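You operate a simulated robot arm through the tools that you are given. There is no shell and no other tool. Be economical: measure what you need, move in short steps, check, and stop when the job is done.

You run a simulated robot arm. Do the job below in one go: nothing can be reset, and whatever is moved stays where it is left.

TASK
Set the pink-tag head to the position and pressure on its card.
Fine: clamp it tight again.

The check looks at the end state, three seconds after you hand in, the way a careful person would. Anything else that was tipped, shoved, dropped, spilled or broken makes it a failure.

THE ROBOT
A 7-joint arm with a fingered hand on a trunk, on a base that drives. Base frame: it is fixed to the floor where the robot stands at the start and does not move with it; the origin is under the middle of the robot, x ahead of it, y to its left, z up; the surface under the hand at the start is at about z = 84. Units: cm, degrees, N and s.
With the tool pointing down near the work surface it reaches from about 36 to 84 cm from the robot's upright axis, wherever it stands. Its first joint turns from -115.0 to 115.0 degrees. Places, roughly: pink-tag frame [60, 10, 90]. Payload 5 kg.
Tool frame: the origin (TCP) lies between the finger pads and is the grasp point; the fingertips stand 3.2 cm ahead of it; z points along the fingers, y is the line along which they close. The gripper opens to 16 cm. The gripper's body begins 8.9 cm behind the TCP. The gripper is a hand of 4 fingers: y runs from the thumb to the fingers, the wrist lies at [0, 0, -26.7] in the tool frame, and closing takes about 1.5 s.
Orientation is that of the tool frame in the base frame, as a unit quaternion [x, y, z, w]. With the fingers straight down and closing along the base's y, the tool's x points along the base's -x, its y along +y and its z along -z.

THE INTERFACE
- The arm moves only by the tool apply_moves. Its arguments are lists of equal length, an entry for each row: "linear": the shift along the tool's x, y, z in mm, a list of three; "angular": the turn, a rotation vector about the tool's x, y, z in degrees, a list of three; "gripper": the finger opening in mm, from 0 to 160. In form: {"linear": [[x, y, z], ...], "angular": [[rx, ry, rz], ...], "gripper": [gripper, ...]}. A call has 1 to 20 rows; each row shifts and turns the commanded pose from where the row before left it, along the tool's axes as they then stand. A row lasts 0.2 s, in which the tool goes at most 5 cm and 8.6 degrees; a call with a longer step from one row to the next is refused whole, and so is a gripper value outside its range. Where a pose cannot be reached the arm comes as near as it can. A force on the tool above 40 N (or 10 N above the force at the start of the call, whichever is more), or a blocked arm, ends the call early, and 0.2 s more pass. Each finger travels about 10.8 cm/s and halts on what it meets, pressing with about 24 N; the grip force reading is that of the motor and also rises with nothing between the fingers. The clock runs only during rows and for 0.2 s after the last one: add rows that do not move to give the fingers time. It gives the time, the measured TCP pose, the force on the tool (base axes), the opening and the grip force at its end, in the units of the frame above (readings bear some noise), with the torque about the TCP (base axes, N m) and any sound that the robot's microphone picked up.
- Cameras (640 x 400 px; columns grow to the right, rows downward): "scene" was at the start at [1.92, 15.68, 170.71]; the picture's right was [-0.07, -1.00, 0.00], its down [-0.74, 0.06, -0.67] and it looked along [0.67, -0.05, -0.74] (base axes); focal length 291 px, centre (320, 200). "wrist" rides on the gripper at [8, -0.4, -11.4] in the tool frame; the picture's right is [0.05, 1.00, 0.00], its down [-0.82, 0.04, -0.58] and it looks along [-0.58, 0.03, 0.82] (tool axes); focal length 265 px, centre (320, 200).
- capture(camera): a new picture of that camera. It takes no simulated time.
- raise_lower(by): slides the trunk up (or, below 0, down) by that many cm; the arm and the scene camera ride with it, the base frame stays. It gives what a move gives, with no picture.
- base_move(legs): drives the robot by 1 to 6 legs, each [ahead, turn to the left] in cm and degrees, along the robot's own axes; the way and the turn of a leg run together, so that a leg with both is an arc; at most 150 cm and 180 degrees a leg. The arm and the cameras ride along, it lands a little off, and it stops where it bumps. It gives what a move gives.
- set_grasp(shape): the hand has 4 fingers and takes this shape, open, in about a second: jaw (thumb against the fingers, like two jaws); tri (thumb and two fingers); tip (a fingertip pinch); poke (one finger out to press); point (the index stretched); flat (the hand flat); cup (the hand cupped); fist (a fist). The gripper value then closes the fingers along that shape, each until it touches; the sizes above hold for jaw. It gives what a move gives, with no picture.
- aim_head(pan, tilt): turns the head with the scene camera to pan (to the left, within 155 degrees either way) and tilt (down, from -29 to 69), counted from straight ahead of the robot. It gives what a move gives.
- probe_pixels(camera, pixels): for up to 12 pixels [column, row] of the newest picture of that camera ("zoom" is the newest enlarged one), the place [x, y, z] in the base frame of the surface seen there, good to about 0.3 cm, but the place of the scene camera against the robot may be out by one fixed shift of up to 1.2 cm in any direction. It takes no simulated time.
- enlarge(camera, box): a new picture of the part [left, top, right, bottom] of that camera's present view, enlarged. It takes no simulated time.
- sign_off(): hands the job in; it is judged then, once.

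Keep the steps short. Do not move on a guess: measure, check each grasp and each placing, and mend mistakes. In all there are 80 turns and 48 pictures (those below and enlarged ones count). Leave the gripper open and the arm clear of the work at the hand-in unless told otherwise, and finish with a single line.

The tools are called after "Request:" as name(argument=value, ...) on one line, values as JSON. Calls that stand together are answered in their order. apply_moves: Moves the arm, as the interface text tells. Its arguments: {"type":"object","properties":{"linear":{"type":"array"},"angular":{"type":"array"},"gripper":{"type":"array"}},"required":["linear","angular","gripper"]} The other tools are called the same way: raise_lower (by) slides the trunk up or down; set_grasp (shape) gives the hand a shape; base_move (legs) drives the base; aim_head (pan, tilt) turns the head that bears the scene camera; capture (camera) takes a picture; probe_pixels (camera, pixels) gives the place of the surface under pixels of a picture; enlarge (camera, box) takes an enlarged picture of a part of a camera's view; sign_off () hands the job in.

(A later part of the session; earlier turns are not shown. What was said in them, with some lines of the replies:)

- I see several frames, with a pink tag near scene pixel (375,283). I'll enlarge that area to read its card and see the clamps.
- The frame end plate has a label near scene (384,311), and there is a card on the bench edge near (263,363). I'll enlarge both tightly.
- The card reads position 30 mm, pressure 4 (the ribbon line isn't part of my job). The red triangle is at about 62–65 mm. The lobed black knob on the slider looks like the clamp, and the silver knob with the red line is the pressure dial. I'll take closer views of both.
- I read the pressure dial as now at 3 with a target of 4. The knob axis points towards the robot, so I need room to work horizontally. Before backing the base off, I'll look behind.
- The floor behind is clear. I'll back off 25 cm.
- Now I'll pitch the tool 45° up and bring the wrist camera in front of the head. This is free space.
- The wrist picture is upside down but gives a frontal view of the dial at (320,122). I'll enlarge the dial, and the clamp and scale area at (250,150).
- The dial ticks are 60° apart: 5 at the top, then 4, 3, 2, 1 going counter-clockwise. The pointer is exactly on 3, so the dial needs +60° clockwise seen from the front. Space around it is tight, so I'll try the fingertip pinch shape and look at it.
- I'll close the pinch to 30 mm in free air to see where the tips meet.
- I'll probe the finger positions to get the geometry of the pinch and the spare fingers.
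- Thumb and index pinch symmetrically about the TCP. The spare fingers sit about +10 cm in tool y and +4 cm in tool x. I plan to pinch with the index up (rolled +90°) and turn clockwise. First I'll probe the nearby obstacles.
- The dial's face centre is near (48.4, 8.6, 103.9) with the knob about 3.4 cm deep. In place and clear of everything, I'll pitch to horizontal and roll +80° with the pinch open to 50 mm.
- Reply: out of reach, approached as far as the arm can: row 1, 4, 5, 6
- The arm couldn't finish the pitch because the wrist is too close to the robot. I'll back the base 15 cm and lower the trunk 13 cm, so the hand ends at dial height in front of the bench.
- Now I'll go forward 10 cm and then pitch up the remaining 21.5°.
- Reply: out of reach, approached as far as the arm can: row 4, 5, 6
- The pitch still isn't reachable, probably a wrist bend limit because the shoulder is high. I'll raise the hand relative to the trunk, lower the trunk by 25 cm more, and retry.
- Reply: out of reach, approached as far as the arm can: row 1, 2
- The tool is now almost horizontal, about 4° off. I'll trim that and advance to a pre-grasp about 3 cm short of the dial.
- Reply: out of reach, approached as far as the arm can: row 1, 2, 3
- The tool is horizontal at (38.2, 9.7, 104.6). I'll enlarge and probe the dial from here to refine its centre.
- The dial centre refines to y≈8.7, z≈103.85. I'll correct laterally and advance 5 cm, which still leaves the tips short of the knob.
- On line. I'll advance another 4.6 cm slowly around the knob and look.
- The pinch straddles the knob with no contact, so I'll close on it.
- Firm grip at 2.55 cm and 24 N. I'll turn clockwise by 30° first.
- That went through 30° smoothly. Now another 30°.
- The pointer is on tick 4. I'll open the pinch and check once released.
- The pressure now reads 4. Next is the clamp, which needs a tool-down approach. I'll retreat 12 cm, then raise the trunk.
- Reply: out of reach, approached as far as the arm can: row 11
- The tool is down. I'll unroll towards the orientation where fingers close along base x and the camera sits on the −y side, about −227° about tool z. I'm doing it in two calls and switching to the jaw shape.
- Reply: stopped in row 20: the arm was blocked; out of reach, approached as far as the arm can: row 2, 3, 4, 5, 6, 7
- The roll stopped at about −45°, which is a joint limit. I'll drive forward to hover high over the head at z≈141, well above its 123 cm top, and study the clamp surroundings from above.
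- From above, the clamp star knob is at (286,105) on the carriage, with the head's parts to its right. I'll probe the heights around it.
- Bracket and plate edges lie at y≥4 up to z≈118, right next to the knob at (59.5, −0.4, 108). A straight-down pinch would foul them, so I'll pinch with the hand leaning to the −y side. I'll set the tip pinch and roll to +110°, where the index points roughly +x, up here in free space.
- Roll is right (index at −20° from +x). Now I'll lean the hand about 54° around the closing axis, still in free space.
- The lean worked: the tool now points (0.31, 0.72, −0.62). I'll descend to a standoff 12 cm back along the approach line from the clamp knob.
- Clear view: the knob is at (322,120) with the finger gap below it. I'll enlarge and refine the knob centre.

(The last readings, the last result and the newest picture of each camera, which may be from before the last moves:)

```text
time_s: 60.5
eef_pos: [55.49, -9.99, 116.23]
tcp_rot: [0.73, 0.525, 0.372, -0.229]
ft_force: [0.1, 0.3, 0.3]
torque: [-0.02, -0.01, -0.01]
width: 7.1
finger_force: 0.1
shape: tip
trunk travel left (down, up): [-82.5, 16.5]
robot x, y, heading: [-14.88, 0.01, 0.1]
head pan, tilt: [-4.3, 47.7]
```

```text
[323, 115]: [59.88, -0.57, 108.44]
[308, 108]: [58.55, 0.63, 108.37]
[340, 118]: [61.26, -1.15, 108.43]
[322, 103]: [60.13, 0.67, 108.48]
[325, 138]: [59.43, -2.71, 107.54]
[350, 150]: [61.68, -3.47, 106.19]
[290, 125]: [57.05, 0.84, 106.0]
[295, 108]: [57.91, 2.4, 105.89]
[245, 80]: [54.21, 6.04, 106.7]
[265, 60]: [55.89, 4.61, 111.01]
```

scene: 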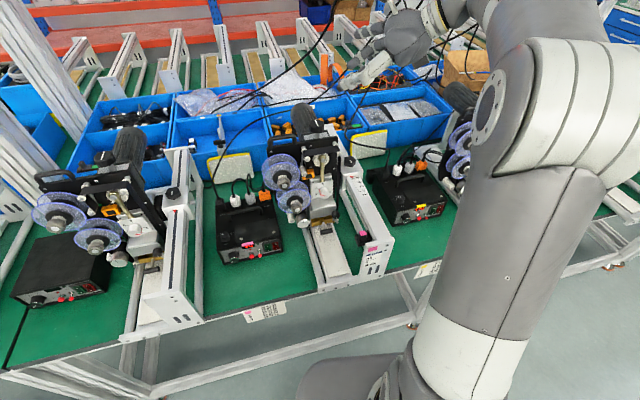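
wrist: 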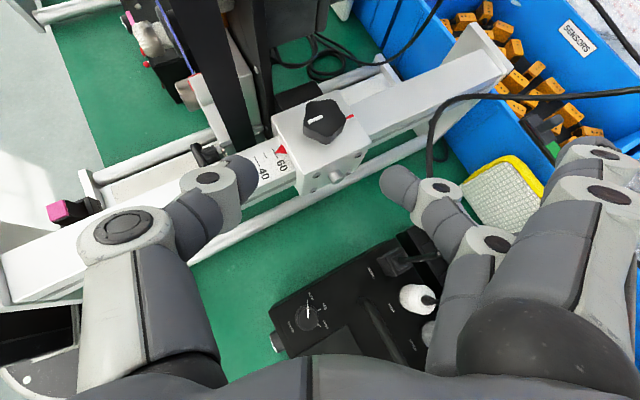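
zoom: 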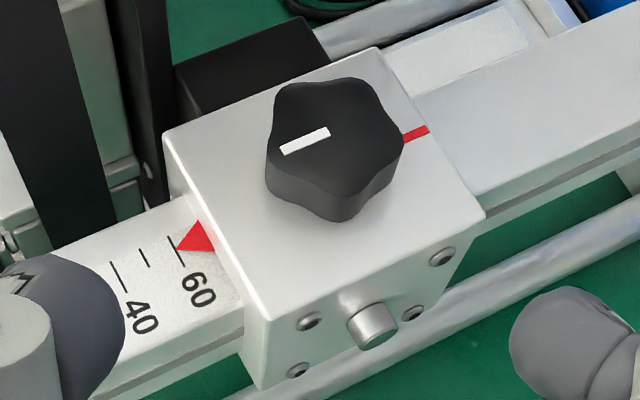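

Knob centre is about (59.9, −0.65), radius 1.8, top z 108.4, and the block top is 106. I'll approach along the tool axis, slowly over the last centimetres.

Request:
apply_moves(linear=[[-0.9, 0.6, 20], [-0.9, 0.6, 20], [-0.9, 0.6, 20], [-0.9, 0.6, 15], [-0.9, 0.6, 15], [-0.9, 0.5, 10], [-0.8, 0.4, 10], [0, 0, 5], [0, 0, 5], [0, 0, 0]], angular=[[0, 0, 0], [0, 0, 0], [0, 0, 0], [0, 0, 0], [0, 0, 0], [0, 0, 0], [0, 0, 0], [0, 0, 0], [0, 0, 0], [0, 0, 0]], gripper=[65, 65, 65, 65, 65, 65, 65, 65, 65, 65])

Request:
capture(camera="wrist")

```text
time_s: 62.7
eef_pos: [59.54, -2.06, 108.42]
tcp_rot: [0.731, 0.523, 0.374, -0.228]
ft_force: [-5.6, -9.0, 10.9]
torque: [0.16, 0.58, 0.57]
width: 6.74
finger_force: 0.1
shape: tip
trunk travel left (down, up): [-82.5, 16.5]
robot x, y, heading: [-14.91, -0.44, -0.4]
head pan, tilt: [-4.3, 47.7]
```

```text
17 pictures are left
```

wrist: 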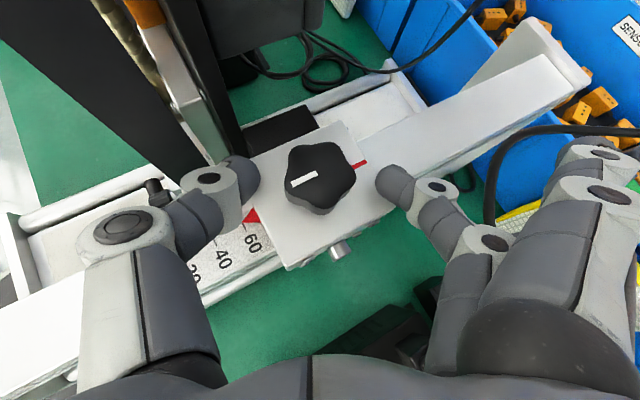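

There's 15 N of contact opposite the approach direction, so the fingertips touch the block top. I'll back off 8 mm and lift slightly.

Request:
apply_moves(linear=[[1.2, 0, -4], [1.3, 0, -4], [0, 0, 0]], angular=[[0, 0, 0], [0, 0, 0], [0, 0, 0]], gripper=[65, 65, 65])

```text
time_s: 63.5
eef_pos: [59.2, -2.09, 109.07]
tcp_rot: [0.73, 0.524, 0.373, -0.229]
ft_force: [0.1, 0.1, 0.3]
torque: [-0.04, -0.01, -0.01]
width: 6.55
finger_force: 0.1
shape: tip
trunk travel left (down, up): [-82.5, 16.5]
robot x, y, heading: [-15.21, 0.14, -0.5]
head pan, tilt: [-4.3, 47.7]
```

Contact is gone. Closing on the knob.

Request:
apply_moves(linear=[[0, 0, 0], [0, 0, 0], [0, 0, 0], [0, 0, 0], [0, 0, 0], [0, 0, 0]], angular=[[0, 0, 0], [0, 0, 0], [0, 0, 0], [0, 0, 0], [0, 0, 0], [0, 0, 0]], gripper=[50, 42, 36, 30, 28, 28])

Request:
capture(camera="wrist")

```text
time_s: 64.9
eef_pos: [59.2, -2.19, 109.0]
tcp_rot: [0.731, 0.524, 0.373, -0.228]
ft_force: [0.0, 1.0, -1.7]
torque: [0.02, 0.02, -0.01]
width: 3.19
finger_force: 23.6
shape: tip
trunk travel left (down, up): [-82.5, 16.5]
robot x, y, heading: [-14.78, 0.17, -0.3]
head pan, tilt: [-4.3, 47.7]
```

```text
16 pictures are left
```

wrist: 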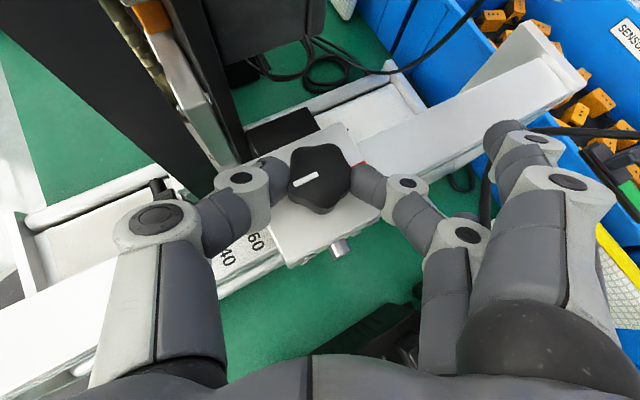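

Firm grip at 3.19 cm. I'll turn the hand counter-clockwise about the knob's vertical axis by 30° to loosen, using small coupled shift-and-turn steps.

Request:
apply_moves(linear=[[-0.07, 1.47, 0.05], [-0.07, 1.47, 0.05], [-0.07, 1.47, 0.05], [-0.07, 1.47, 0.05], [-0.07, 1.47, 0.05], [-0.07, 1.47, 0.05], [0, 0, 0]], angular=[[3.92, 0.29, -3.09], [3.92, 0.29, -3.09], [3.92, 0.29, -3.09], [3.92, 0.29, -3.09], [3.92, 0.29, -3.09], [3.92, 0.29, -3.09], [0, 0, 0]], gripper=[28, 28, 28, 28, 28, 28, 28])

Request:
capture(camera="wrist")

```text
time_s: 66.5
eef_pos: [60.2, -2.36, 109.09]
tcp_rot: [0.57, 0.695, 0.302, -0.318]
ft_force: [-1.1, -1.2, -1.7]
torque: [-0.04, 0.08, 0.01]
width: 3.1
finger_force: 24.6
shape: tip
trunk travel left (down, up): [-82.5, 16.5]
robot x, y, heading: [-14.9, 0.28, -0.3]
head pan, tilt: [-4.3, 47.7]
```

```text
15 pictures are left
```

wrist: 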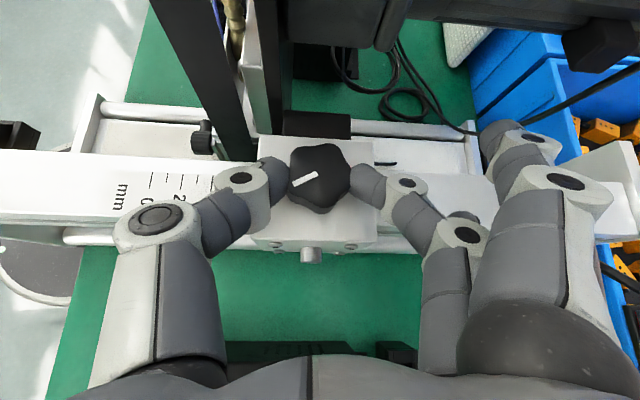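

The knob followed the hand by 30° with little torque. I'll test whether the head is free by pulling 5 mm towards the robot while holding the knob.

Request:
apply_moves(linear=[[0.37, -2.46, 0.25], [0.37, -2.46, 0.25], [0, 0, 0]], angular=[[0, 0, 0], [0, 0, 0], [0, 0, 0]], gripper=[28, 28, 28])

Request:
enlarge(camera="wrist", box=[80, 100, 400, 300])

```text
time_s: 67.3
eef_pos: [59.79, -2.33, 108.92]
tcp_rot: [0.57, 0.695, 0.301, -0.317]
ft_force: [12.7, -2.9, 0.3]
torque: [0.01, -0.28, -0.21]
width: 3.2
finger_force: 23.9
shape: tip
trunk travel left (down, up): [-82.5, 16.5]
robot x, y, heading: [-14.83, 0.12, -0.2]
head pan, tilt: [-4.3, 47.7]
```

```text
2.00 times, centred on (240, 200) of wrist
```

zoom: 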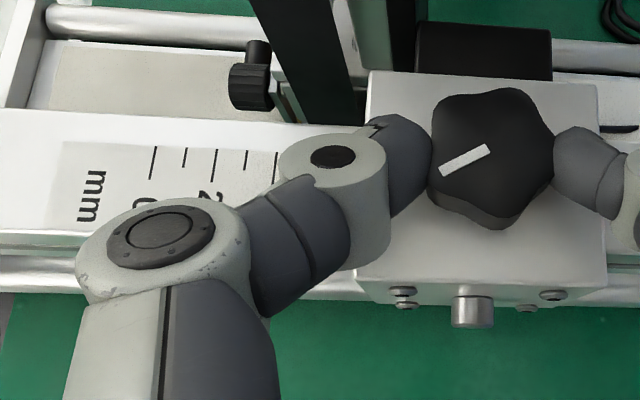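

The 12.7 N resistance says it's still clamped. I'll undo the pull, open, swing back 55° clockwise, and regrasp for another loosening stroke.

Request:
apply_moves(linear=[[-0.74, 4.9, -0.5], [0, 0, 0], [0, 0, 0], [0.15, -1.47, 0.05], [0.15, -1.47, 0.05], [0.15, -1.47, 0.05], [0.15, -1.47, 0.05], [0.15, -1.47, 0.05], [0.15, -1.47, 0.05], [0.15, -1.47, 0.05], [0.15, -1.47, 0.05], [0.15, -1.47, 0.05], [0.15, -1.47, 0.05], [0.15, -1.47, 0.05], [0, 0, 0], [0, 0, 0], [0, 0, 0], [0, 0, 0], [0, 0, 0], [0, 0, 0]], angular=[[0, 0, 0], [0, 0, 0], [0, 0, 0], [-3.92, -0.29, 3.09], [-3.92, -0.29, 3.09], [-3.92, -0.29, 3.09], [-3.92, -0.29, 3.09], [-3.92, -0.29, 3.09], [-3.92, -0.29, 3.09], [-3.92, -0.29, 3.09], [-3.92, -0.29, 3.09], [-3.92, -0.29, 3.09], [-3.92, -0.29, 3.09], [-3.92, -0.29, 3.09], [0, 0, 0], [0, 0, 0], [0, 0, 0], [0, 0, 0], [0, 0, 0], [0, 0, 0]], gripper=[28, 45, 58, 58, 58, 58, 58, 58, 58, 58, 58, 58, 58, 58, 58, 45, 36, 30, 28, 28])

Request:
capture(camera="wrist")

```text
time_s: 71.5
eef_pos: [58.61, -1.87, 108.78]
tcp_rot: [0.827, 0.353, 0.413, -0.143]
ft_force: [1.1, 0.2, -0.2]
torque: [0.01, 0.02, 0.0]
width: 3.2
finger_force: 24.1
shape: tip
trunk travel left (down, up): [-82.5, 16.5]
robot x, y, heading: [-14.86, 0.33, -0.1]
head pan, tilt: [-4.3, 47.7]
```

```text
13 pictures are left
```

wrist: 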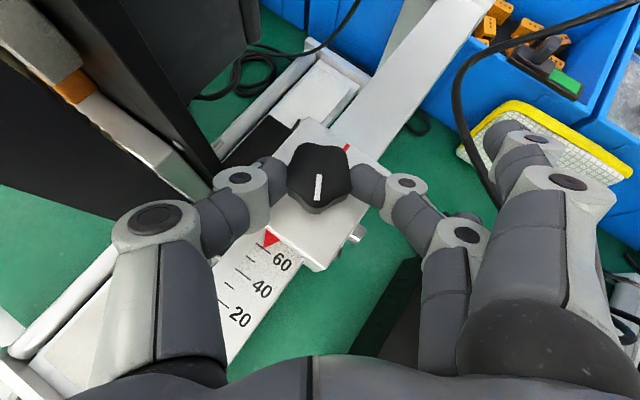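

Regrasped; the white line confirms the knob kept its 30°. Now another 55° counter-clockwise.

Request:
apply_moves(linear=[[-0.07, 1.47, 0.05], [-0.07, 1.47, 0.05], [-0.07, 1.47, 0.05], [-0.07, 1.47, 0.05], [-0.07, 1.47, 0.05], [-0.07, 1.47, 0.05], [-0.07, 1.47, 0.05], [-0.07, 1.47, 0.05], [-0.07, 1.47, 0.05], [-0.07, 1.47, 0.05], [-0.07, 1.47, 0.05], [0, 0, 0]], angular=[[3.92, 0.29, -3.09], [3.92, 0.29, -3.09], [3.92, 0.29, -3.09], [3.92, 0.29, -3.09], [3.92, 0.29, -3.09], [3.92, 0.29, -3.09], [3.92, 0.29, -3.09], [3.92, 0.29, -3.09], [3.92, 0.29, -3.09], [3.92, 0.29, -3.09], [3.92, 0.29, -3.09], [0, 0, 0]], gripper=[28, 28, 28, 28, 28, 28, 28, 28, 28, 28, 28, 28])

Request:
apply_moves(linear=[[0.37, -2.46, 0.25], [0.37, -2.46, 0.25], [0, 0, 0]], angular=[[0, 0, 0], [0, 0, 0], [0, 0, 0]], gripper=[28, 28, 28])

```text
time_s: 74.1
eef_pos: [60.07, -2.24, 108.86]
tcp_rot: [0.569, 0.696, 0.301, -0.317]
ft_force: [3.5, -0.6, 2.2]
torque: [0.04, 0.01, -0.1]
width: 3.13
finger_force: 23.4
shape: tip
trunk travel left (down, up): [-82.5, 16.5]
robot x, y, heading: [-14.59, -0.07, -0.3]
head pan, tilt: [-4.3, 47.7]
```

```text
time_s: 74.9
eef_pos: [59.74, -2.4, 108.79]
tcp_rot: [0.57, 0.695, 0.301, -0.317]
ft_force: [4.9, -3.7, 3.5]
torque: [0.03, -0.09, -0.11]
width: 3.19
finger_force: 24.0
shape: tip
trunk travel left (down, up): [-82.5, 16.5]
robot x, y, heading: [-14.88, -0.02, -0.5]
head pan, tilt: [-4.3, 47.7]
```

Much less resistance, 4.9 N against 12.7 N. I'll pull another 10 mm and look.

Request:
apply_moves(linear=[[0.37, -2.46, 0.25], [0.37, -2.46, 0.25], [0.37, -2.46, 0.25], [0.37, -2.46, 0.25], [0, 0, 0]], angular=[[0, 0, 0], [0, 0, 0], [0, 0, 0], [0, 0, 0], [0, 0, 0]], gripper=[28, 28, 28, 28, 28])

Request:
enlarge(camera="wrist", box=[80, 100, 400, 300])

```text
time_s: 76.1
eef_pos: [58.63, -2.57, 108.74]
tcp_rot: [0.571, 0.695, 0.301, -0.317]
ft_force: [6.1, -9.5, 1.8]
torque: [-0.05, -0.1, -0.06]
width: 3.19
finger_force: 24.1
shape: tip
trunk travel left (down, up): [-82.5, 16.5]
robot x, y, heading: [-14.88, -0.08, -0.3]
head pan, tilt: [-4.3, 47.7]
```

```text
2.00 times, centred on (240, 200) of wrist
```

zoom: 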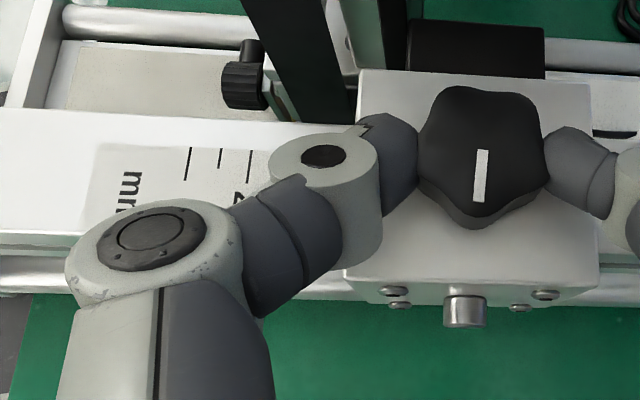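

The head slides now: it moved about 14 mm with the hand. The side force of −9.5 N suggests the beam is yawed relative to base x, so I'll measure its direction.

Request:
probe_pixels(camera="zoom", pixels=[[5, 112], [100, 115], [200, 119], [290, 123], [5, 231], [60, 233], [75, 13], [580, 52], [188, 148], [250, 150], [352, 270], [592, 290]])

```text
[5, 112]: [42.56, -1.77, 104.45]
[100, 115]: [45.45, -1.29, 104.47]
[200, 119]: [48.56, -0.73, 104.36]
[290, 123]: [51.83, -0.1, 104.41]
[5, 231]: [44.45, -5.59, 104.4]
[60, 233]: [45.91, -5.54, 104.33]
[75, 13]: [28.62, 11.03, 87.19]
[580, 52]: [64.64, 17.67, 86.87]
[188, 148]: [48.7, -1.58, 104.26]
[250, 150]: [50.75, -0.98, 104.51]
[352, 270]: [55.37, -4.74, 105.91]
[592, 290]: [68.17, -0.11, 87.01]
```

The beam is yawed about 10.2° from base x. I'll pull along that direction by another 10 mm, including a small sideways relief.

Request:
apply_moves(linear=[[-0.28, -2.6, -0.6], [-0.28, -2.6, -0.6], [-0.28, -2.6, -0.6], [-0.28, -2.6, -0.6], [0, 0, 0]], angular=[[0, 0, 0], [0, 0, 0], [0, 0, 0], [0, 0, 0], [0, 0, 0]], gripper=[28, 28, 28, 28, 28])

```text
time_s: 77.3
eef_pos: [57.65, -2.71, 108.73]
tcp_rot: [0.569, 0.696, 0.301, -0.318]
ft_force: [4.1, -1.7, -0.5]
torque: [0.01, -0.09, -0.07]
width: 3.22
finger_force: 23.5
shape: tip
trunk travel left (down, up): [-82.5, 16.5]
robot x, y, heading: [-14.71, 0.0, -0.2]
head pan, tilt: [-4.3, 47.7]
```

Low side force now. I'll go 6 mm more along the beam, then open and swing clockwise, clear of the scale, to read the pointer.

Request:
apply_moves(linear=[[0, -3, 0], [0, -3, 0], [0, 0, 0], [0, 0, 0], [0, 0, 0], [0, 0, 0], [0.15, -1.47, 0.05], [0.15, -1.47, 0.05], [0.15, -1.47, 0.05], [0.15, -1.47, 0.05], [0.15, -1.47, 0.05], [0.15, -1.47, 0.05], [0.15, -1.47, 0.05], [0.15, -1.47, 0.05], [0.15, -1.47, 0.05], [0.15, -1.47, 0.05], [0.15, -1.47, 0.05], [0, 0, 0]], angular=[[0, 0, 0], [0, 0, 0], [0, 0, 0], [0, 0, 0], [0, 0, 0], [0, 0, 0], [-3.92, -0.29, 3.09], [-3.92, -0.29, 3.09], [-3.92, -0.29, 3.09], [-3.92, -0.29, 3.09], [-3.92, -0.29, 3.09], [-3.92, -0.29, 3.09], [-3.92, -0.29, 3.09], [-3.92, -0.29, 3.09], [-3.92, -0.29, 3.09], [-3.92, -0.29, 3.09], [-3.92, -0.29, 3.09], [0, 0, 0]], gripper=[28, 28, 28, 40, 52, 58, 58, 58, 58, 58, 58, 58, 58, 58, 58, 58, 58, 58])

Request:
enlarge(camera="wrist", box=[210, 130, 370, 330])

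```text
time_s: 81.1
eef_pos: [55.58, -2.55, 108.8]
tcp_rot: [0.827, 0.354, 0.413, -0.142]
ft_force: [-0.2, 0.0, -0.5]
torque: [-0.02, -0.01, -0.01]
width: 5.8
finger_force: 0.1
shape: tip
trunk travel left (down, up): [-82.5, 16.5]
robot x, y, heading: [-14.79, -0.14, -0.2]
head pan, tilt: [-4.3, 47.7]
```

```text
2.00 times, centred on (290, 230) of wrist
```

zoom: 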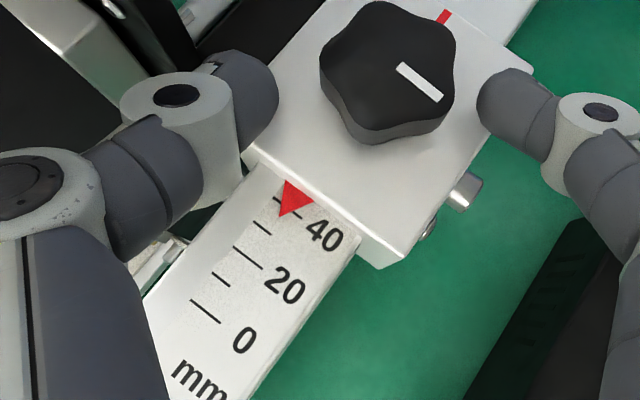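

The pointer is between 30 and 40, roughly 37. I'll take a tighter enlargement for a precise reading.

Request:
enlarge(camera="wrist", box=[225, 210, 305, 290])

Request:
probe_pixels(camera="zoom", pixels=[[320, 200], [400, 150]])

```text
5.00 times, centred on (265, 250) of wrist
```

zoom: 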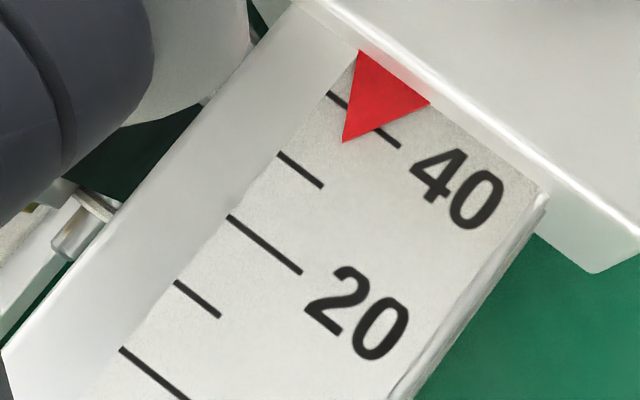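

```text
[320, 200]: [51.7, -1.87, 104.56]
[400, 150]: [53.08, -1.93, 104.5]
```

Reading by tick geometry: 36.3 mm. I need 6.3 mm more. I'll regrasp here, where the scale stays visible, and pull 6.3 mm along the beam.

Request:
apply_moves(linear=[[0, 0, 0], [0, 0, 0], [0, 0, 0], [0, 0, 0], [0, 0, 0], [0, 0, 0], [-1.02, -1.19, -1.4], [-1.02, -1.19, -1.4], [-1.02, -1.19, -1.4], [0, 0, 0], [0, 0, 0]], angular=[[0, 0, 0], [0, 0, 0], [0, 0, 0], [0, 0, 0], [0, 0, 0], [0, 0, 0], [0, 0, 0], [0, 0, 0], [0, 0, 0], [0, 0, 0], [0, 0, 0]], gripper=[45, 36, 30, 28, 28, 28, 28, 28, 28, 28, 28])

Request:
enlarge(camera="wrist", box=[225, 210, 305, 290])

```text
time_s: 83.5
eef_pos: [54.88, -2.46, 108.85]
tcp_rot: [0.827, 0.354, 0.413, -0.143]
ft_force: [4.5, 3.3, 2.5]
torque: [0.68, 0.25, -0.49]
width: 4.16
finger_force: 23.6
shape: tip
trunk travel left (down, up): [-82.5, 16.5]
robot x, y, heading: [-14.91, -0.21, -0.2]
head pan, tilt: [-4.3, 47.7]
```

```text
5.00 times, centred on (265, 250) of wrist
```

zoom: 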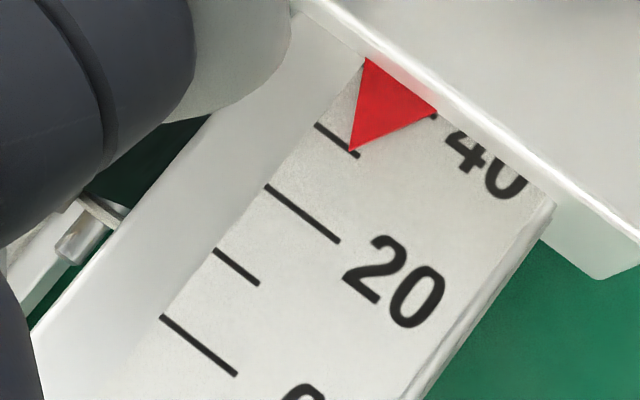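

The pointer now reads about 30.2 mm. I'll open, swing back counter-clockwise 55°, and regrasp for tightening.

Request:
apply_moves(linear=[[0, 0, 0], [0, 0, 0], [0, 0, 0], [-0.07, 1.47, 0.05], [-0.07, 1.47, 0.05], [-0.07, 1.47, 0.05], [-0.07, 1.47, 0.05], [-0.07, 1.47, 0.05], [-0.07, 1.47, 0.05], [-0.07, 1.47, 0.05], [-0.07, 1.47, 0.05], [-0.07, 1.47, 0.05], [-0.07, 1.47, 0.05], [-0.07, 1.47, 0.05], [0, 0, 0]], angular=[[0, 0, 0], [0, 0, 0], [0, 0, 0], [3.92, 0.29, -3.09], [3.92, 0.29, -3.09], [3.92, 0.29, -3.09], [3.92, 0.29, -3.09], [3.92, 0.29, -3.09], [3.92, 0.29, -3.09], [3.92, 0.29, -3.09], [3.92, 0.29, -3.09], [3.92, 0.29, -3.09], [3.92, 0.29, -3.09], [3.92, 0.29, -3.09], [0, 0, 0]], gripper=[45, 55, 60, 60, 60, 60, 60, 60, 60, 60, 60, 60, 60, 60, 60])

Request:
capture(camera="wrist")

```text
time_s: 86.7
eef_pos: [56.57, -3.08, 108.81]
tcp_rot: [0.57, 0.695, 0.302, -0.317]
ft_force: [0.1, -0.3, 0.9]
torque: [0.01, -0.01, 0.02]
width: 6.03
finger_force: 0.1
shape: tip
trunk travel left (down, up): [-82.5, 16.5]
robot x, y, heading: [-15.12, -0.17, -0.2]
head pan, tilt: [-4.3, 47.7]
```

```text
8 pictures are left
```

wrist: 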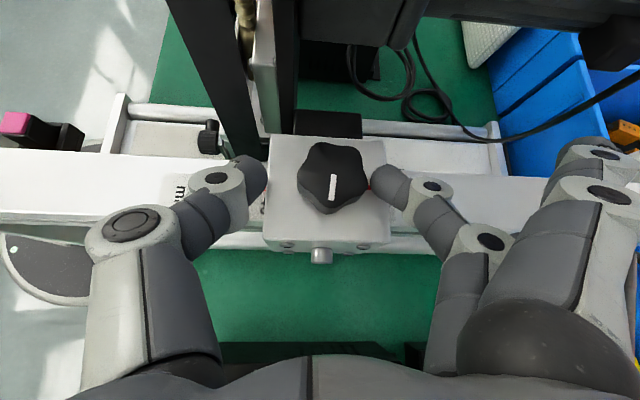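

The knob sits about 6.5 mm towards the index from the pinch centre (knob centre x≈333 px, gap centre ≈319 px). I'll shift +6.5 mm so closing doesn't push the head, close, and turn clockwise 55°.

Request:
apply_moves(linear=[[0, 6.5, 0], [0, 0, 0], [0, 0, 0], [0, 0, 0], [0, 0, 0], [0, 0, 0], [0, 0, 0], [0.15, -1.47, 0.05], [0.15, -1.47, 0.05], [0.15, -1.47, 0.05], [0.15, -1.47, 0.05], [0.15, -1.47, 0.05], [0.15, -1.47, 0.05], [0.15, -1.47, 0.05], [0.15, -1.47, 0.05], [0.15, -1.47, 0.05], [0.15, -1.47, 0.05], [0.15, -1.47, 0.05], [0, 0, 0]], angular=[[0, 0, 0], [0, 0, 0], [0, 0, 0], [0, 0, 0], [0, 0, 0], [0, 0, 0], [0, 0, 0], [-3.92, -0.29, 3.09], [-3.92, -0.29, 3.09], [-3.92, -0.29, 3.09], [-3.92, -0.29, 3.09], [-3.92, -0.29, 3.09], [-3.92, -0.29, 3.09], [-3.92, -0.29, 3.09], [-3.92, -0.29, 3.09], [-3.92, -0.29, 3.09], [-3.92, -0.29, 3.09], [-3.92, -0.29, 3.09], [0, 0, 0]], gripper=[60, 50, 42, 36, 30, 28, 28, 28, 28, 28, 28, 28, 28, 28, 28, 28, 28, 28, 28])

Request:
enlarge(camera="wrist", box=[210, 130, 370, 330])

```text
time_s: 89.8
eef_pos: [55.75, -3.62, 108.72]
tcp_rot: [0.755, 0.492, 0.381, -0.209]
ft_force: [-10.9, -18.5, 12.1]
torque: [0.14, 1.0, 0.53]
width: 3.95
finger_force: 24.2
shape: tip
trunk travel left (down, up): [-82.5, 16.5]
robot x, y, heading: [-14.77, -0.11, -0.8]
head pan, tilt: [-4.3, 47.7]
stopped in row 15: the force on the tool passed its limit at 42 N (the readings are from after the stop); the commanded pose is now the measured one
```

```text
2.00 times, centred on (290, 230) of wrist
```

zoom: 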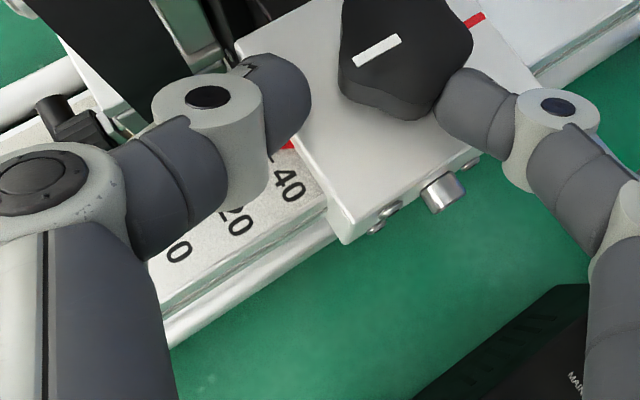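

The grip slipped: the pinch was too far back, and the force limit stopped it. The knob's white line now looks parallel to the beam, its original tight direction. I'll open, back off 4 cm, swing a bit clockwise for a clear view, and check both knob and scale.

Request:
apply_moves(linear=[[0, 0, 0], [0, 0, 0], [0, 0, -10], [0, 0, -15], [0, 0, -15], [0.43, -4.2, 0.14], [0.43, -4.2, 0.14], [0.43, -4.2, 0.14], [0.43, -4.2, 0.14], [0, 0, 0]], angular=[[0, 0, 0], [0, 0, 0], [0, 0, 0], [0, 0, 0], [0, 0, 0], [-3.92, -0.29, 3.09], [-3.92, -0.29, 3.09], [-3.92, -0.29, 3.09], [-3.92, -0.29, 3.09], [0, 0, 0]], gripper=[50, 65, 65, 65, 65, 65, 65, 65, 65, 65])

Request:
enlarge(camera="wrist", box=[230, 90, 350, 250])

```text
time_s: 92.0
eef_pos: [53.1, -4.89, 111.05]
tcp_rot: [0.828, 0.355, 0.411, -0.141]
ft_force: [-0.3, -0.2, -1.1]
torque: [0.02, -0.01, 0.01]
width: 6.41
finger_force: 0.1
shape: tip
trunk travel left (down, up): [-82.5, 16.5]
robot x, y, heading: [-14.91, 0.09, -0.2]
head pan, tilt: [-4.3, 47.7]
```

```text
2.50 times, centred on (290, 170) of wrist
```

zoom: 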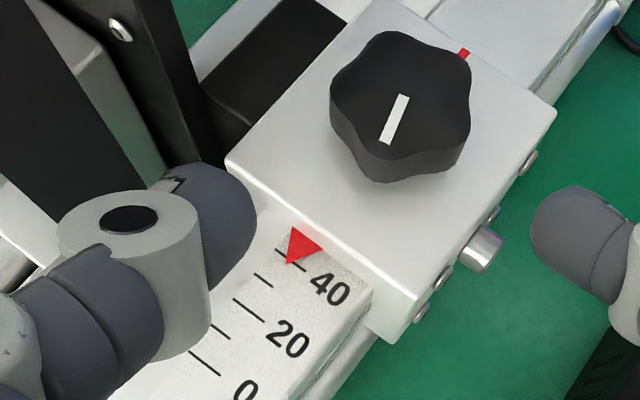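

The knob is still about 25–30° short of tight, and the slip pushed the head back to about 37–38 mm. I'll probe the knob to centre the next grip properly.

Request:
probe_pixels(camera="zoom", pixels=[[402, 92], [340, 85], [462, 85], [400, 38], [395, 148], [288, 262], [233, 298], [192, 350], [277, 250], [370, 45], [440, 140]])

```text
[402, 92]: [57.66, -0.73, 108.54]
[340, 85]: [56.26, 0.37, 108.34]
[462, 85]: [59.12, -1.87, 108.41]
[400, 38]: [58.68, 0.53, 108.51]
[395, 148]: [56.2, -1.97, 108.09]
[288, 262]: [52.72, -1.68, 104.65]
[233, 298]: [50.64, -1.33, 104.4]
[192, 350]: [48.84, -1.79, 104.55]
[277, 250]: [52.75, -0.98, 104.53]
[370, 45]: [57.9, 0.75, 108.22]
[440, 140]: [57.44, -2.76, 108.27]
```

Knob centre is now (57.6, −0.75), and the pointer is at about 38. I'll regrasp with the proper depth at this angle and check the grip before turning.

Request:
apply_moves(linear=[[1.94, 0.06, 9.9], [1.94, 0.06, 9.9], [1.94, 0.06, 9.9], [1.94, 0.06, 9.9], [1.94, 0.06, 9.9], [0, 0, 0], [0, 0, 0], [0, 0, 0], [0, 0, 0], [0, 0, 0], [0, 0, 0], [0, 0, 0]], angular=[[0, 0, 0], [0, 0, 0], [0, 0, 0], [0, 0, 0], [0, 0, 0], [0, 0, 0], [0, 0, 0], [0, 0, 0], [0, 0, 0], [0, 0, 0], [0, 0, 0], [0, 0, 0]], gripper=[65, 65, 65, 65, 65, 65, 50, 42, 36, 30, 28, 28])

```text
time_s: 94.6
eef_pos: [56.55, -1.78, 108.62]
tcp_rot: [0.827, 0.355, 0.412, -0.141]
ft_force: [5.3, 5.3, 0.3]
torque: [0.46, 0.11, -0.06]
width: 3.72
finger_force: 23.4
shape: tip
trunk travel left (down, up): [-82.5, 16.5]
robot x, y, heading: [-14.94, -0.3, -0.2]
head pan, tilt: [-4.3, 47.7]
```

Grip at 3.72 cm. Turning counter-clockwise 55° to free it, holding on.

Request:
apply_moves(linear=[[-0.06, 1.32, 0.05], [-0.06, 1.32, 0.05], [-0.06, 1.32, 0.05], [-0.06, 1.32, 0.05], [-0.06, 1.32, 0.05], [-0.06, 1.32, 0.05], [-0.06, 1.32, 0.05], [-0.06, 1.32, 0.05], [-0.06, 1.32, 0.05], [-0.06, 1.32, 0.05], [-0.06, 1.32, 0.05], [0, 0, 0]], angular=[[3.92, 0.29, -3.09], [3.92, 0.29, -3.09], [3.92, 0.29, -3.09], [3.92, 0.29, -3.09], [3.92, 0.29, -3.09], [3.92, 0.29, -3.09], [3.92, 0.29, -3.09], [3.92, 0.29, -3.09], [3.92, 0.29, -3.09], [3.92, 0.29, -3.09], [3.92, 0.29, -3.09], [0, 0, 0]], gripper=[28, 28, 28, 28, 28, 28, 28, 28, 28, 28, 28, 28])

```text
time_s: 96.0
eef_pos: [56.87, -1.13, 108.85]
tcp_rot: [0.706, 0.554, 0.363, -0.249]
ft_force: [-5.6, 17.8, -3.9]
torque: [0.2, 0.01, -0.13]
width: 2.84
finger_force: 24.2
shape: tip
trunk travel left (down, up): [-82.5, 16.5]
robot x, y, heading: [-14.98, -0.04, -0.0]
head pan, tilt: [-4.3, 47.7]
stopped in row 7: the force on the tool passed its limit at 42 N (the readings are from after the stop); the commanded pose is now the measured one
```

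It slipped again at about 30° (width 2.84, +y force). I'll look before doing anything else.

Request:
capture(camera="wrist")

Request:
probe_pixels(camera="wrist", pixels=[[320, 180], [310, 170], [330, 170], [320, 160], [320, 200], [300, 180], [345, 180], [250, 240]])

```text
5 pictures are left
```

wrist: 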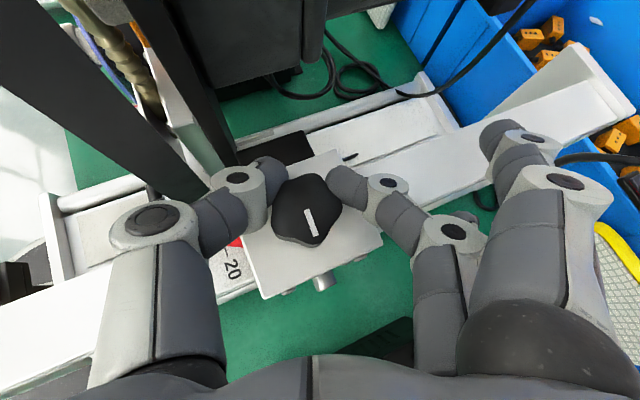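

```text
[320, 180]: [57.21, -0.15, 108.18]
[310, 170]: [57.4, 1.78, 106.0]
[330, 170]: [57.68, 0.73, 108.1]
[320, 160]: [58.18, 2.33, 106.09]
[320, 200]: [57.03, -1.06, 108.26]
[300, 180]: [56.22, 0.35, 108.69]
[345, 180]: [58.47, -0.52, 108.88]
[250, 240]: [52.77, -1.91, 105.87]
```

The fingers had closed behind the knob because the head slid towards the robot; the knob is now about 85° loose. I'll open, back off 4 cm, and swing clockwise to read scale and knob again.

Request:
apply_moves(linear=[[0, 0, 0], [0, 0, 0], [0, 0, 0], [0, 0, -10], [0, 0, -15], [0, 0, -15], [0.26, -2.53, 0.09], [0.26, -2.53, 0.09], [0.26, -2.53, 0.09], [0.26, -2.53, 0.09], [0.26, -2.53, 0.09], [0.26, -2.53, 0.09], [0, 0, 0]], angular=[[0, 0, 0], [0, 0, 0], [0, 0, 0], [0, 0, 0], [0, 0, 0], [0, 0, 0], [-3.92, -0.29, 3.09], [-3.92, -0.29, 3.09], [-3.92, -0.29, 3.09], [-3.92, -0.29, 3.09], [-3.92, -0.29, 3.09], [-3.92, -0.29, 3.09], [0, 0, 0]], gripper=[45, 60, 70, 70, 70, 70, 70, 70, 70, 70, 70, 70, 70])

Request:
enlarge(camera="wrist", box=[230, 90, 350, 250])

```text
time_s: 98.8
eef_pos: [54.86, -3.99, 111.28]
tcp_rot: [0.828, 0.352, 0.413, -0.143]
ft_force: [0.0, -0.1, -0.3]
torque: [0.0, 0.01, -0.01]
width: 6.95
finger_force: 0.0
shape: tip
trunk travel left (down, up): [-82.5, 16.5]
robot x, y, heading: [-14.86, -0.02, -0.2]
head pan, tilt: [-4.3, 47.7]
```

```text
2.50 times, centred on (290, 170) of wrist
```

zoom: 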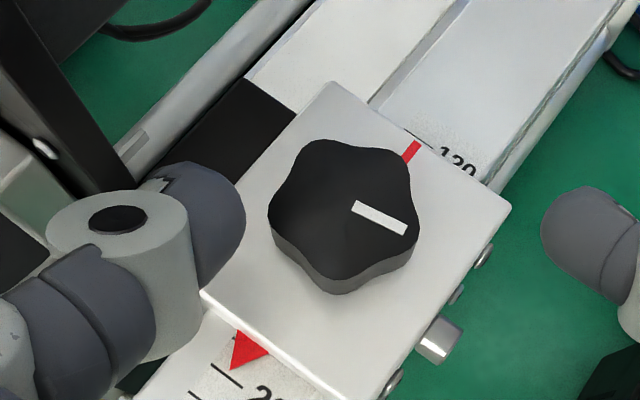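

The pointer now reads about 22–23. I'll probe the knob centre and scale.

Request:
probe_pixels(camera="zoom", pixels=[[345, 205], [280, 195], [410, 200], [345, 145], [340, 262], [310, 155], [380, 255], [400, 165], [290, 245], [233, 364], [228, 374], [190, 395]])

```text
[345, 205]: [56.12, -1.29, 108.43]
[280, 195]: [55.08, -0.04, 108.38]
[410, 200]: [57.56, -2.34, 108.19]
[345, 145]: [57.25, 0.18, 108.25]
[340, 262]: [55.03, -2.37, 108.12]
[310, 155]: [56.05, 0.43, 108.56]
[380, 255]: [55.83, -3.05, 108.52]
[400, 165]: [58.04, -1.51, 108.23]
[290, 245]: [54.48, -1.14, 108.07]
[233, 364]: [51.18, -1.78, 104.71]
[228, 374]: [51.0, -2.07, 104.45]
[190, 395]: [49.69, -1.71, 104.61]
```

Knob centre is (56.2, −1.2) and the reading about 22, so I need +8 mm. I'll swing to the +10° grip orientation at standoff, line up, and move in to the depth that worked before.

Request:
apply_moves(linear=[[0, 0, 0], [0, 0, 0], [0, 0, 0], [0, 0, 0], [0, 0, 0], [0, 0, 0], [0, 0, 0], [0, 0, 0], [0, 0, 0], [0, 0, 0], [0, 0, 0], [-7, 7.9, -4.3], [-7, 7.9, -4.3], [0, 0, 8], [0, 0, 8], [0, 0, 7], [0, 0, 7], [0, 0, 0]], angular=[[3.92, 0.29, -3.09], [3.92, 0.29, -3.09], [3.92, 0.29, -3.09], [3.92, 0.29, -3.09], [3.92, 0.29, -3.09], [3.92, 0.29, -3.09], [3.92, 0.29, -3.09], [3.92, 0.29, -3.09], [3.92, 0.29, -3.09], [3.92, 0.29, -3.09], [3.92, 0.29, -3.09], [0, 0, 0], [0, 0, 0], [0, 0, 0], [0, 0, 0], [0, 0, 0], [0, 0, 0], [0, 0, 0]], gripper=[65, 65, 65, 65, 65, 65, 65, 65, 65, 65, 65, 65, 65, 65, 65, 65, 65, 65])

```text
time_s: 102.6
eef_pos: [56.34, -2.94, 109.15]
tcp_rot: [0.571, 0.694, 0.302, -0.318]
ft_force: [0.1, -0.2, 0.4]
torque: [0.0, -0.02, 0.02]
width: 6.57
finger_force: 0.0
shape: tip
trunk travel left (down, up): [-82.5, 16.5]
robot x, y, heading: [-14.66, 0.17, -0.3]
head pan, tilt: [-4.3, 47.7]
```

On target with no contact. Closing gently.

Request:
apply_moves(linear=[[0, 0.7, 1.5], [0, 0, 0], [0, 0, 0], [0, 0, 0], [0, 0, 0], [0, 0, 0], [0, 0, 0]], angular=[[0, 0, 0], [0, 0, 0], [0, 0, 0], [0, 0, 0], [0, 0, 0], [0, 0, 0], [0, 0, 0]], gripper=[55, 48, 42, 36, 30, 28, 28])

Request:
capture(camera="wrist")

```text
time_s: 104.2
eef_pos: [56.4, -2.6, 108.87]
tcp_rot: [0.571, 0.694, 0.302, -0.318]
ft_force: [-1.5, 0.9, -1.8]
torque: [-0.02, 0.09, 0.06]
width: 3.14
finger_force: 24.1
shape: tip
trunk travel left (down, up): [-82.5, 16.5]
robot x, y, heading: [-14.83, -0.17, -0.3]
head pan, tilt: [-4.3, 47.7]
```

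```text
3 pictures are left
```

wrist: 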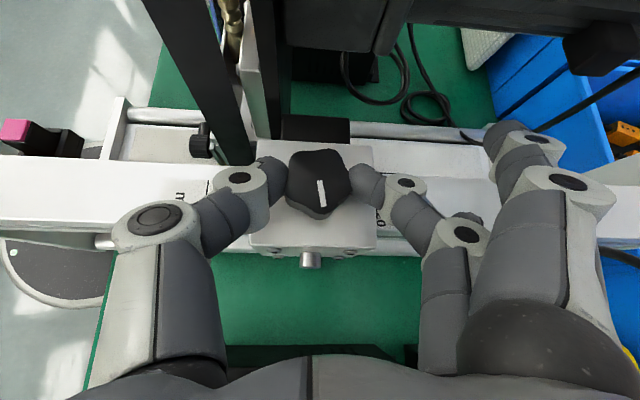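

Good centred grip at 3.14 cm with low forces. I'll use free probes on this picture to locate the knob along the beam. From earlier readings, 30 mm corresponds to a knob coordinate of about 55.77 along the beam.

Request:
probe_pixels(camera="wrist", pixels=[[318, 180], [294, 178], [344, 178], [318, 155], [316, 203], [300, 160], [340, 160], [302, 200], [336, 196], [311, 262], [208, 188], [209, 180]])

```text
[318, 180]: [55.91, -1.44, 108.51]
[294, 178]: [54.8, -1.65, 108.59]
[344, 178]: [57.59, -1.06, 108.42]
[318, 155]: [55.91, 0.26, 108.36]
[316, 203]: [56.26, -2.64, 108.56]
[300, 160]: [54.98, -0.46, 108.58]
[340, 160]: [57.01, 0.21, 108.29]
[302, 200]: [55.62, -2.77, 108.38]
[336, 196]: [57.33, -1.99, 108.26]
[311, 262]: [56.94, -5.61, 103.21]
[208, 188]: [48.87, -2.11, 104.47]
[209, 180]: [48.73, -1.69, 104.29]
```

The knob is at beam coordinate about 55.06, so about 22.9 mm. Moving +7.3 mm along the beam, still gripping.

Request:
apply_moves(linear=[[-0.1, 2.43, 0.1], [-0.1, 2.43, 0.1], [-0.1, 2.43, 0.1], [0, 0, 0], [0, 0, 0]], angular=[[0, 0, 0], [0, 0, 0], [0, 0, 0], [0, 0, 0], [0, 0, 0]], gripper=[28, 28, 28, 28, 28])

```text
time_s: 105.4
eef_pos: [57.04, -2.49, 108.9]
tcp_rot: [0.571, 0.694, 0.302, -0.317]
ft_force: [-2.9, 0.4, -0.2]
torque: [-0.02, 0.09, 0.03]
width: 3.09
finger_force: 24.4
shape: tip
trunk travel left (down, up): [-82.5, 16.5]
robot x, y, heading: [-15.0, -0.3, -0.1]
head pan, tilt: [-4.3, 47.7]
```

Moved with low force. Now tightening clockwise by 55° while holding the grip.

Request:
apply_moves(linear=[[0.13, -1.3, 0.04], [0.13, -1.3, 0.04], [0.13, -1.3, 0.04], [0.13, -1.3, 0.04], [0.13, -1.3, 0.04], [0.13, -1.3, 0.04], [0.13, -1.3, 0.04], [0.13, -1.3, 0.04], [0.13, -1.3, 0.04], [0.13, -1.3, 0.04], [0.13, -1.3, 0.04], [0, 0, 0]], angular=[[-3.92, -0.29, 3.09], [-3.92, -0.29, 3.09], [-3.92, -0.29, 3.09], [-3.92, -0.29, 3.09], [-3.92, -0.29, 3.09], [-3.92, -0.29, 3.09], [-3.92, -0.29, 3.09], [-3.92, -0.29, 3.09], [-3.92, -0.29, 3.09], [-3.92, -0.29, 3.09], [-3.92, -0.29, 3.09], [0, 0, 0]], gripper=[28, 28, 28, 28, 28, 28, 28, 28, 28, 28, 28, 28])

```text
time_s: 108.0
eef_pos: [55.89, -2.18, 109.0]
tcp_rot: [0.827, 0.352, 0.414, -0.143]
ft_force: [-1.0, 0.1, -4.0]
torque: [0.0, 0.09, 0.0]
width: 3.11
finger_force: 24.3
shape: tip
trunk travel left (down, up): [-82.5, 16.5]
robot x, y, heading: [-14.56, -0.08, -0.1]
head pan, tilt: [-4.3, 47.7]
```

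Clean stroke with low forces. From here the scale is visible, so I'll read it.

Request:
enlarge(camera="wrist", box=[215, 140, 365, 300])

Request:
probe_pixels(camera="zoom", pixels=[[320, 200], [320, 250]])

```text
2.50 times, centred on (290, 220) of wrist
```

zoom: 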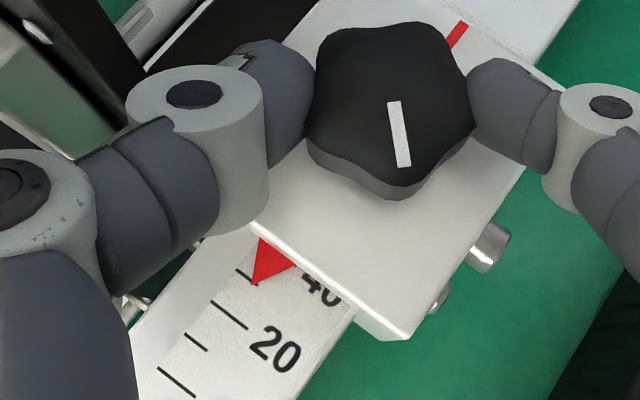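

```text
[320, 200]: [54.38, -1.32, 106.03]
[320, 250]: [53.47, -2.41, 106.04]
```

By tick geometry it reads about 29.3, and the knob still needs about 30°. I'll nudge +1 mm, open, swing back 36° (which gives an equivalent grip on a five-lobed knob), and regrasp.

Request:
apply_moves(linear=[[0.49, 0.57, 0.67], [0, 0, 0], [0, 0, 0], [0, 0, 0], [0, 0, 0], [-0.05, 1.17, 0.05], [-0.05, 1.17, 0.05], [-0.05, 1.17, 0.05], [-0.05, 1.17, 0.05], [-0.05, 1.17, 0.05], [-0.05, 1.17, 0.05], [-0.05, 1.17, 0.05], [-0.05, 1.17, 0.05], [0, 0, 0], [0, 0, 0], [0, 0, 0], [0, 0, 0], [0, 0, 0], [0, 0, 0], [0, 0, 0]], angular=[[0, 0, 0], [0, 0, 0], [0, 0, 0], [0, 0, 0], [0, 0, 0], [3.53, 0.26, -2.78], [3.53, 0.26, -2.78], [3.53, 0.26, -2.78], [3.53, 0.26, -2.78], [3.53, 0.26, -2.78], [3.53, 0.26, -2.78], [3.53, 0.26, -2.78], [3.53, 0.26, -2.78], [0, 0, 0], [0, 0, 0], [0, 0, 0], [0, 0, 0], [0, 0, 0], [0, 0, 0], [0, 0, 0]], gripper=[28, 28, 42, 54, 60, 60, 60, 60, 60, 60, 60, 60, 60, 60, 50, 42, 36, 30, 28, 28])

```text
time_s: 112.2
eef_pos: [56.77, -2.5, 108.95]
tcp_rot: [0.678, 0.59, 0.35, -0.264]
ft_force: [-1.8, 1.6, -2.0]
torque: [-0.02, 0.08, 0.03]
width: 3.11
finger_force: 24.3
shape: tip
trunk travel left (down, up): [-82.5, 16.5]
robot x, y, heading: [-14.71, -0.23, -0.0]
head pan, tilt: [-4.3, 47.7]
```

Width 3.11, an identical good grip. Now I'll tighten clockwise step by step, 36° at first, watching the torque.

Request:
apply_moves(linear=[[0.12, -1.17, 0.04], [0.12, -1.17, 0.04], [0.12, -1.17, 0.04], [0.12, -1.17, 0.04], [0.12, -1.17, 0.04], [0.12, -1.17, 0.04], [0.12, -1.17, 0.04], [0.12, -1.17, 0.04], [0, 0, 0]], angular=[[-3.53, -0.26, 2.78], [-3.53, -0.26, 2.78], [-3.53, -0.26, 2.78], [-3.53, -0.26, 2.78], [-3.53, -0.26, 2.78], [-3.53, -0.26, 2.78], [-3.53, -0.26, 2.78], [-3.53, -0.26, 2.78], [0, 0, 0]], gripper=[28, 28, 28, 28, 28, 28, 28, 28, 28])

Request:
enlarge(camera="wrist", box=[215, 140, 365, 300])

```text
time_s: 114.2
eef_pos: [55.96, -2.22, 108.85]
tcp_rot: [0.828, 0.352, 0.414, -0.143]
ft_force: [-1.5, 0.0, -0.4]
torque: [0.0, 0.02, 0.04]
width: 3.13
finger_force: 23.9
shape: tip
trunk travel left (down, up): [-82.5, 16.5]
robot x, y, heading: [-14.93, 0.07, -0.1]
head pan, tilt: [-4.3, 47.7]
```

```text
2.50 times, centred on (290, 220) of wrist
```

zoom: 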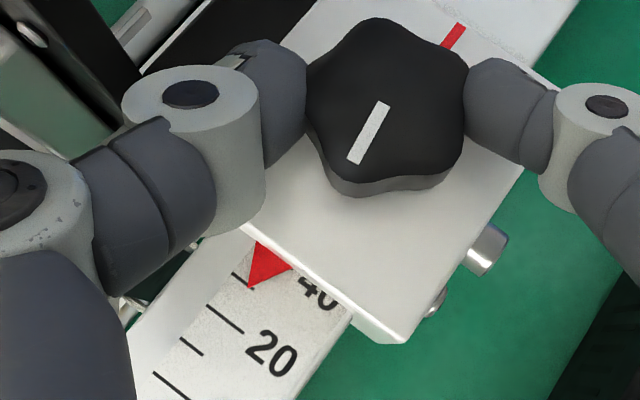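

The line is about 13–15° from its original tight direction, and the pointer reads about 29.5 mm. I'll regrasp once more (swing back 36°) to finish tightening.

Request:
apply_moves(linear=[[0, 0, 0], [0, 0, 0], [0, 0, 0], [0, 0, 0], [-0.05, 1.17, 0.05], [-0.05, 1.17, 0.05], [-0.05, 1.17, 0.05], [-0.05, 1.17, 0.05], [-0.05, 1.17, 0.05], [-0.05, 1.17, 0.05], [-0.05, 1.17, 0.05], [-0.05, 1.17, 0.05], [0, 0, 0], [0, 0, 0], [0, 0, 0], [0, 0, 0], [0, 0, 0], [0, 0, 0], [0, 0, 0]], angular=[[0, 0, 0], [0, 0, 0], [0, 0, 0], [0, 0, 0], [3.53, 0.26, -2.78], [3.53, 0.26, -2.78], [3.53, 0.26, -2.78], [3.53, 0.26, -2.78], [3.53, 0.26, -2.78], [3.53, 0.26, -2.78], [3.53, 0.26, -2.78], [3.53, 0.26, -2.78], [0, 0, 0], [0, 0, 0], [0, 0, 0], [0, 0, 0], [0, 0, 0], [0, 0, 0], [0, 0, 0]], gripper=[28, 42, 54, 60, 60, 60, 60, 60, 60, 60, 60, 60, 60, 50, 42, 36, 30, 28, 28])

Request:
apply_moves(linear=[[0.12, -1.17, 0.04], [0.12, -1.17, 0.04], [0.12, -1.17, 0.04], [0, 0, 0]], angular=[[-3.53, -0.26, 2.78], [-3.53, -0.26, 2.78], [-3.53, -0.26, 2.78], [0, 0, 0]], gripper=[28, 28, 28, 28])

```text
time_s: 118.2
eef_pos: [56.82, -2.52, 108.93]
tcp_rot: [0.678, 0.591, 0.349, -0.264]
ft_force: [-2.3, 2.4, 1.1]
torque: [0.1, 0.16, 0.04]
width: 3.18
finger_force: 24.4
shape: tip
trunk travel left (down, up): [-82.5, 16.5]
robot x, y, heading: [-14.87, 0.19, -0.3]
head pan, tilt: [-4.3, 47.7]
```

```text
time_s: 119.2
eef_pos: [56.44, -2.36, 108.77]
tcp_rot: [0.744, 0.506, 0.378, -0.22]
ft_force: [-4.6, -1.4, -0.3]
torque: [-0.03, -0.08, 0.51]
width: 3.18
finger_force: 24.0
shape: tip
trunk travel left (down, up): [-82.5, 16.5]
robot x, y, heading: [-14.91, 0.03, -0.2]
head pan, tilt: [-4.3, 47.7]
```

Torque about z has risen to 0.51 N·m, so it's biting. Another 9° to make it firm.

Request:
apply_moves(linear=[[0.12, -1.17, 0.04], [0.12, -1.17, 0.04], [0, 0, 0], [0, 0, 0]], angular=[[-3.53, -0.26, 2.78], [-3.53, -0.26, 2.78], [0, 0, 0], [0, 0, 0]], gripper=[28, 28, 28, 28])

```text
time_s: 120.2
eef_pos: [56.26, -2.16, 108.88]
tcp_rot: [0.78, 0.447, 0.395, -0.191]
ft_force: [-4.1, 3.9, -0.7]
torque: [-0.02, -0.09, 0.66]
width: 3.1
finger_force: 24.3
shape: tip
trunk travel left (down, up): [-82.5, 16.5]
robot x, y, heading: [-14.96, 0.09, -0.1]
head pan, tilt: [-4.3, 47.7]
```

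Torque is 0.66 N·m and levelling off. One more small increment to confirm it's at its stop.

Request:
apply_moves(linear=[[0.12, -1.17, 0.04], [0.12, -1.17, 0.04], [0, 0, 0]], angular=[[-3.53, -0.26, 2.78], [-3.53, -0.26, 2.78], [0, 0, 0]], gripper=[28, 28, 28])

```text
time_s: 121.0
eef_pos: [56.12, -1.98, 108.86]
tcp_rot: [0.813, 0.385, 0.407, -0.159]
ft_force: [-3.3, 7.9, 0.7]
torque: [0.06, -0.01, 0.75]
width: 3.09
finger_force: 23.8
shape: tip
trunk travel left (down, up): [-82.5, 16.5]
robot x, y, heading: [-15.08, 0.17, -0.3]
head pan, tilt: [-4.3, 47.7]
```

Torque is 0.75 N·m, firmly tight. I'll release, back off 4 cm, swing slightly, and use the last picture to verify.

Request:
apply_moves(linear=[[0, 0, 0], [0, 0, 0], [0, 0, 0], [0, 0, 0], [0, 0, -10], [0, 0, -10], [0, 0, -10], [0, 0, 0]], angular=[[0, 0, 0], [0, 0, 0], [0, 0, 0], [0, 0, 0], [0, 0, 0], [0, 0, 0], [0, 0, 0], [0, 0, 0]], gripper=[36, 48, 58, 65, 65, 65, 65, 65])

Request:
enlarge(camera="wrist", box=[230, 100, 360, 260])

```text
time_s: 122.8
eef_pos: [54.43, -3.91, 110.68]
tcp_rot: [0.813, 0.385, 0.407, -0.159]
ft_force: [-0.4, -0.3, 0.2]
torque: [0.01, 0.01, -0.01]
width: 6.41
finger_force: 0.2
shape: tip
trunk travel left (down, up): [-82.5, 16.5]
robot x, y, heading: [-14.94, -0.14, -0.5]
head pan, tilt: [-4.3, 47.7]
```

```text
2.50 times, centred on (295, 180) of wrist
```

zoom: 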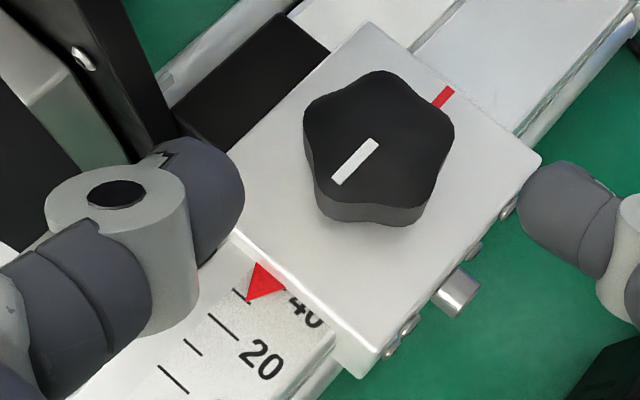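

The knob line is parallel to the beam as it was originally, and the pointer sits on the 30 tick. I'll retreat clear and open.

Request:
apply_moves(linear=[[0, 0, -25], [0, 0, -25], [0, 0, -25], [0, 0, -25], [31, 2.3, -25], [31, 2.3, -25], [31, 2.3, -25], [31, 2.3, -25], [31, 2.3, -25], [0, 0, 0], [0, 0, 0], [0, 0, 0], [0, 0, 0], [0, 0, 0]], angular=[[0, 0, 0], [0, 0, 0], [0, 0, 0], [0, 0, 0], [0, 0, 0], [0, 0, 0], [0, 0, 0], [0, 0, 0], [0, 0, 0], [0, 0, 0], [0, 0, 0], [0, 0, 0], [0, 0, 0], [0, 0, 0]], gripper=[65, 65, 65, 65, 65, 65, 65, 65, 65, 100, 130, 160, 160, 160])

```text
time_s: 125.8
eef_pos: [49.09, -9.72, 136.96]
tcp_rot: [0.813, 0.384, 0.407, -0.159]
ft_force: [0.0, -0.6, -0.2]
torque: [0.01, -0.01, -0.01]
width: 15.99
finger_force: 0.1
shape: tip
trunk travel left (down, up): [-82.5, 16.5]
robot x, y, heading: [-14.7, 0.21, -0.2]
head pan, tilt: [-4.3, 47.7]
```

The arm is clear and the hand is open. Handing in.

Request:
sign_off()

```text
The job is handed in.
```

The pink-tag head now reads about 29.7 mm against the card's 30 mm, its pressure dial is on 4, and the clamp knob is tight again (0.75 N·m, back at its original angle).
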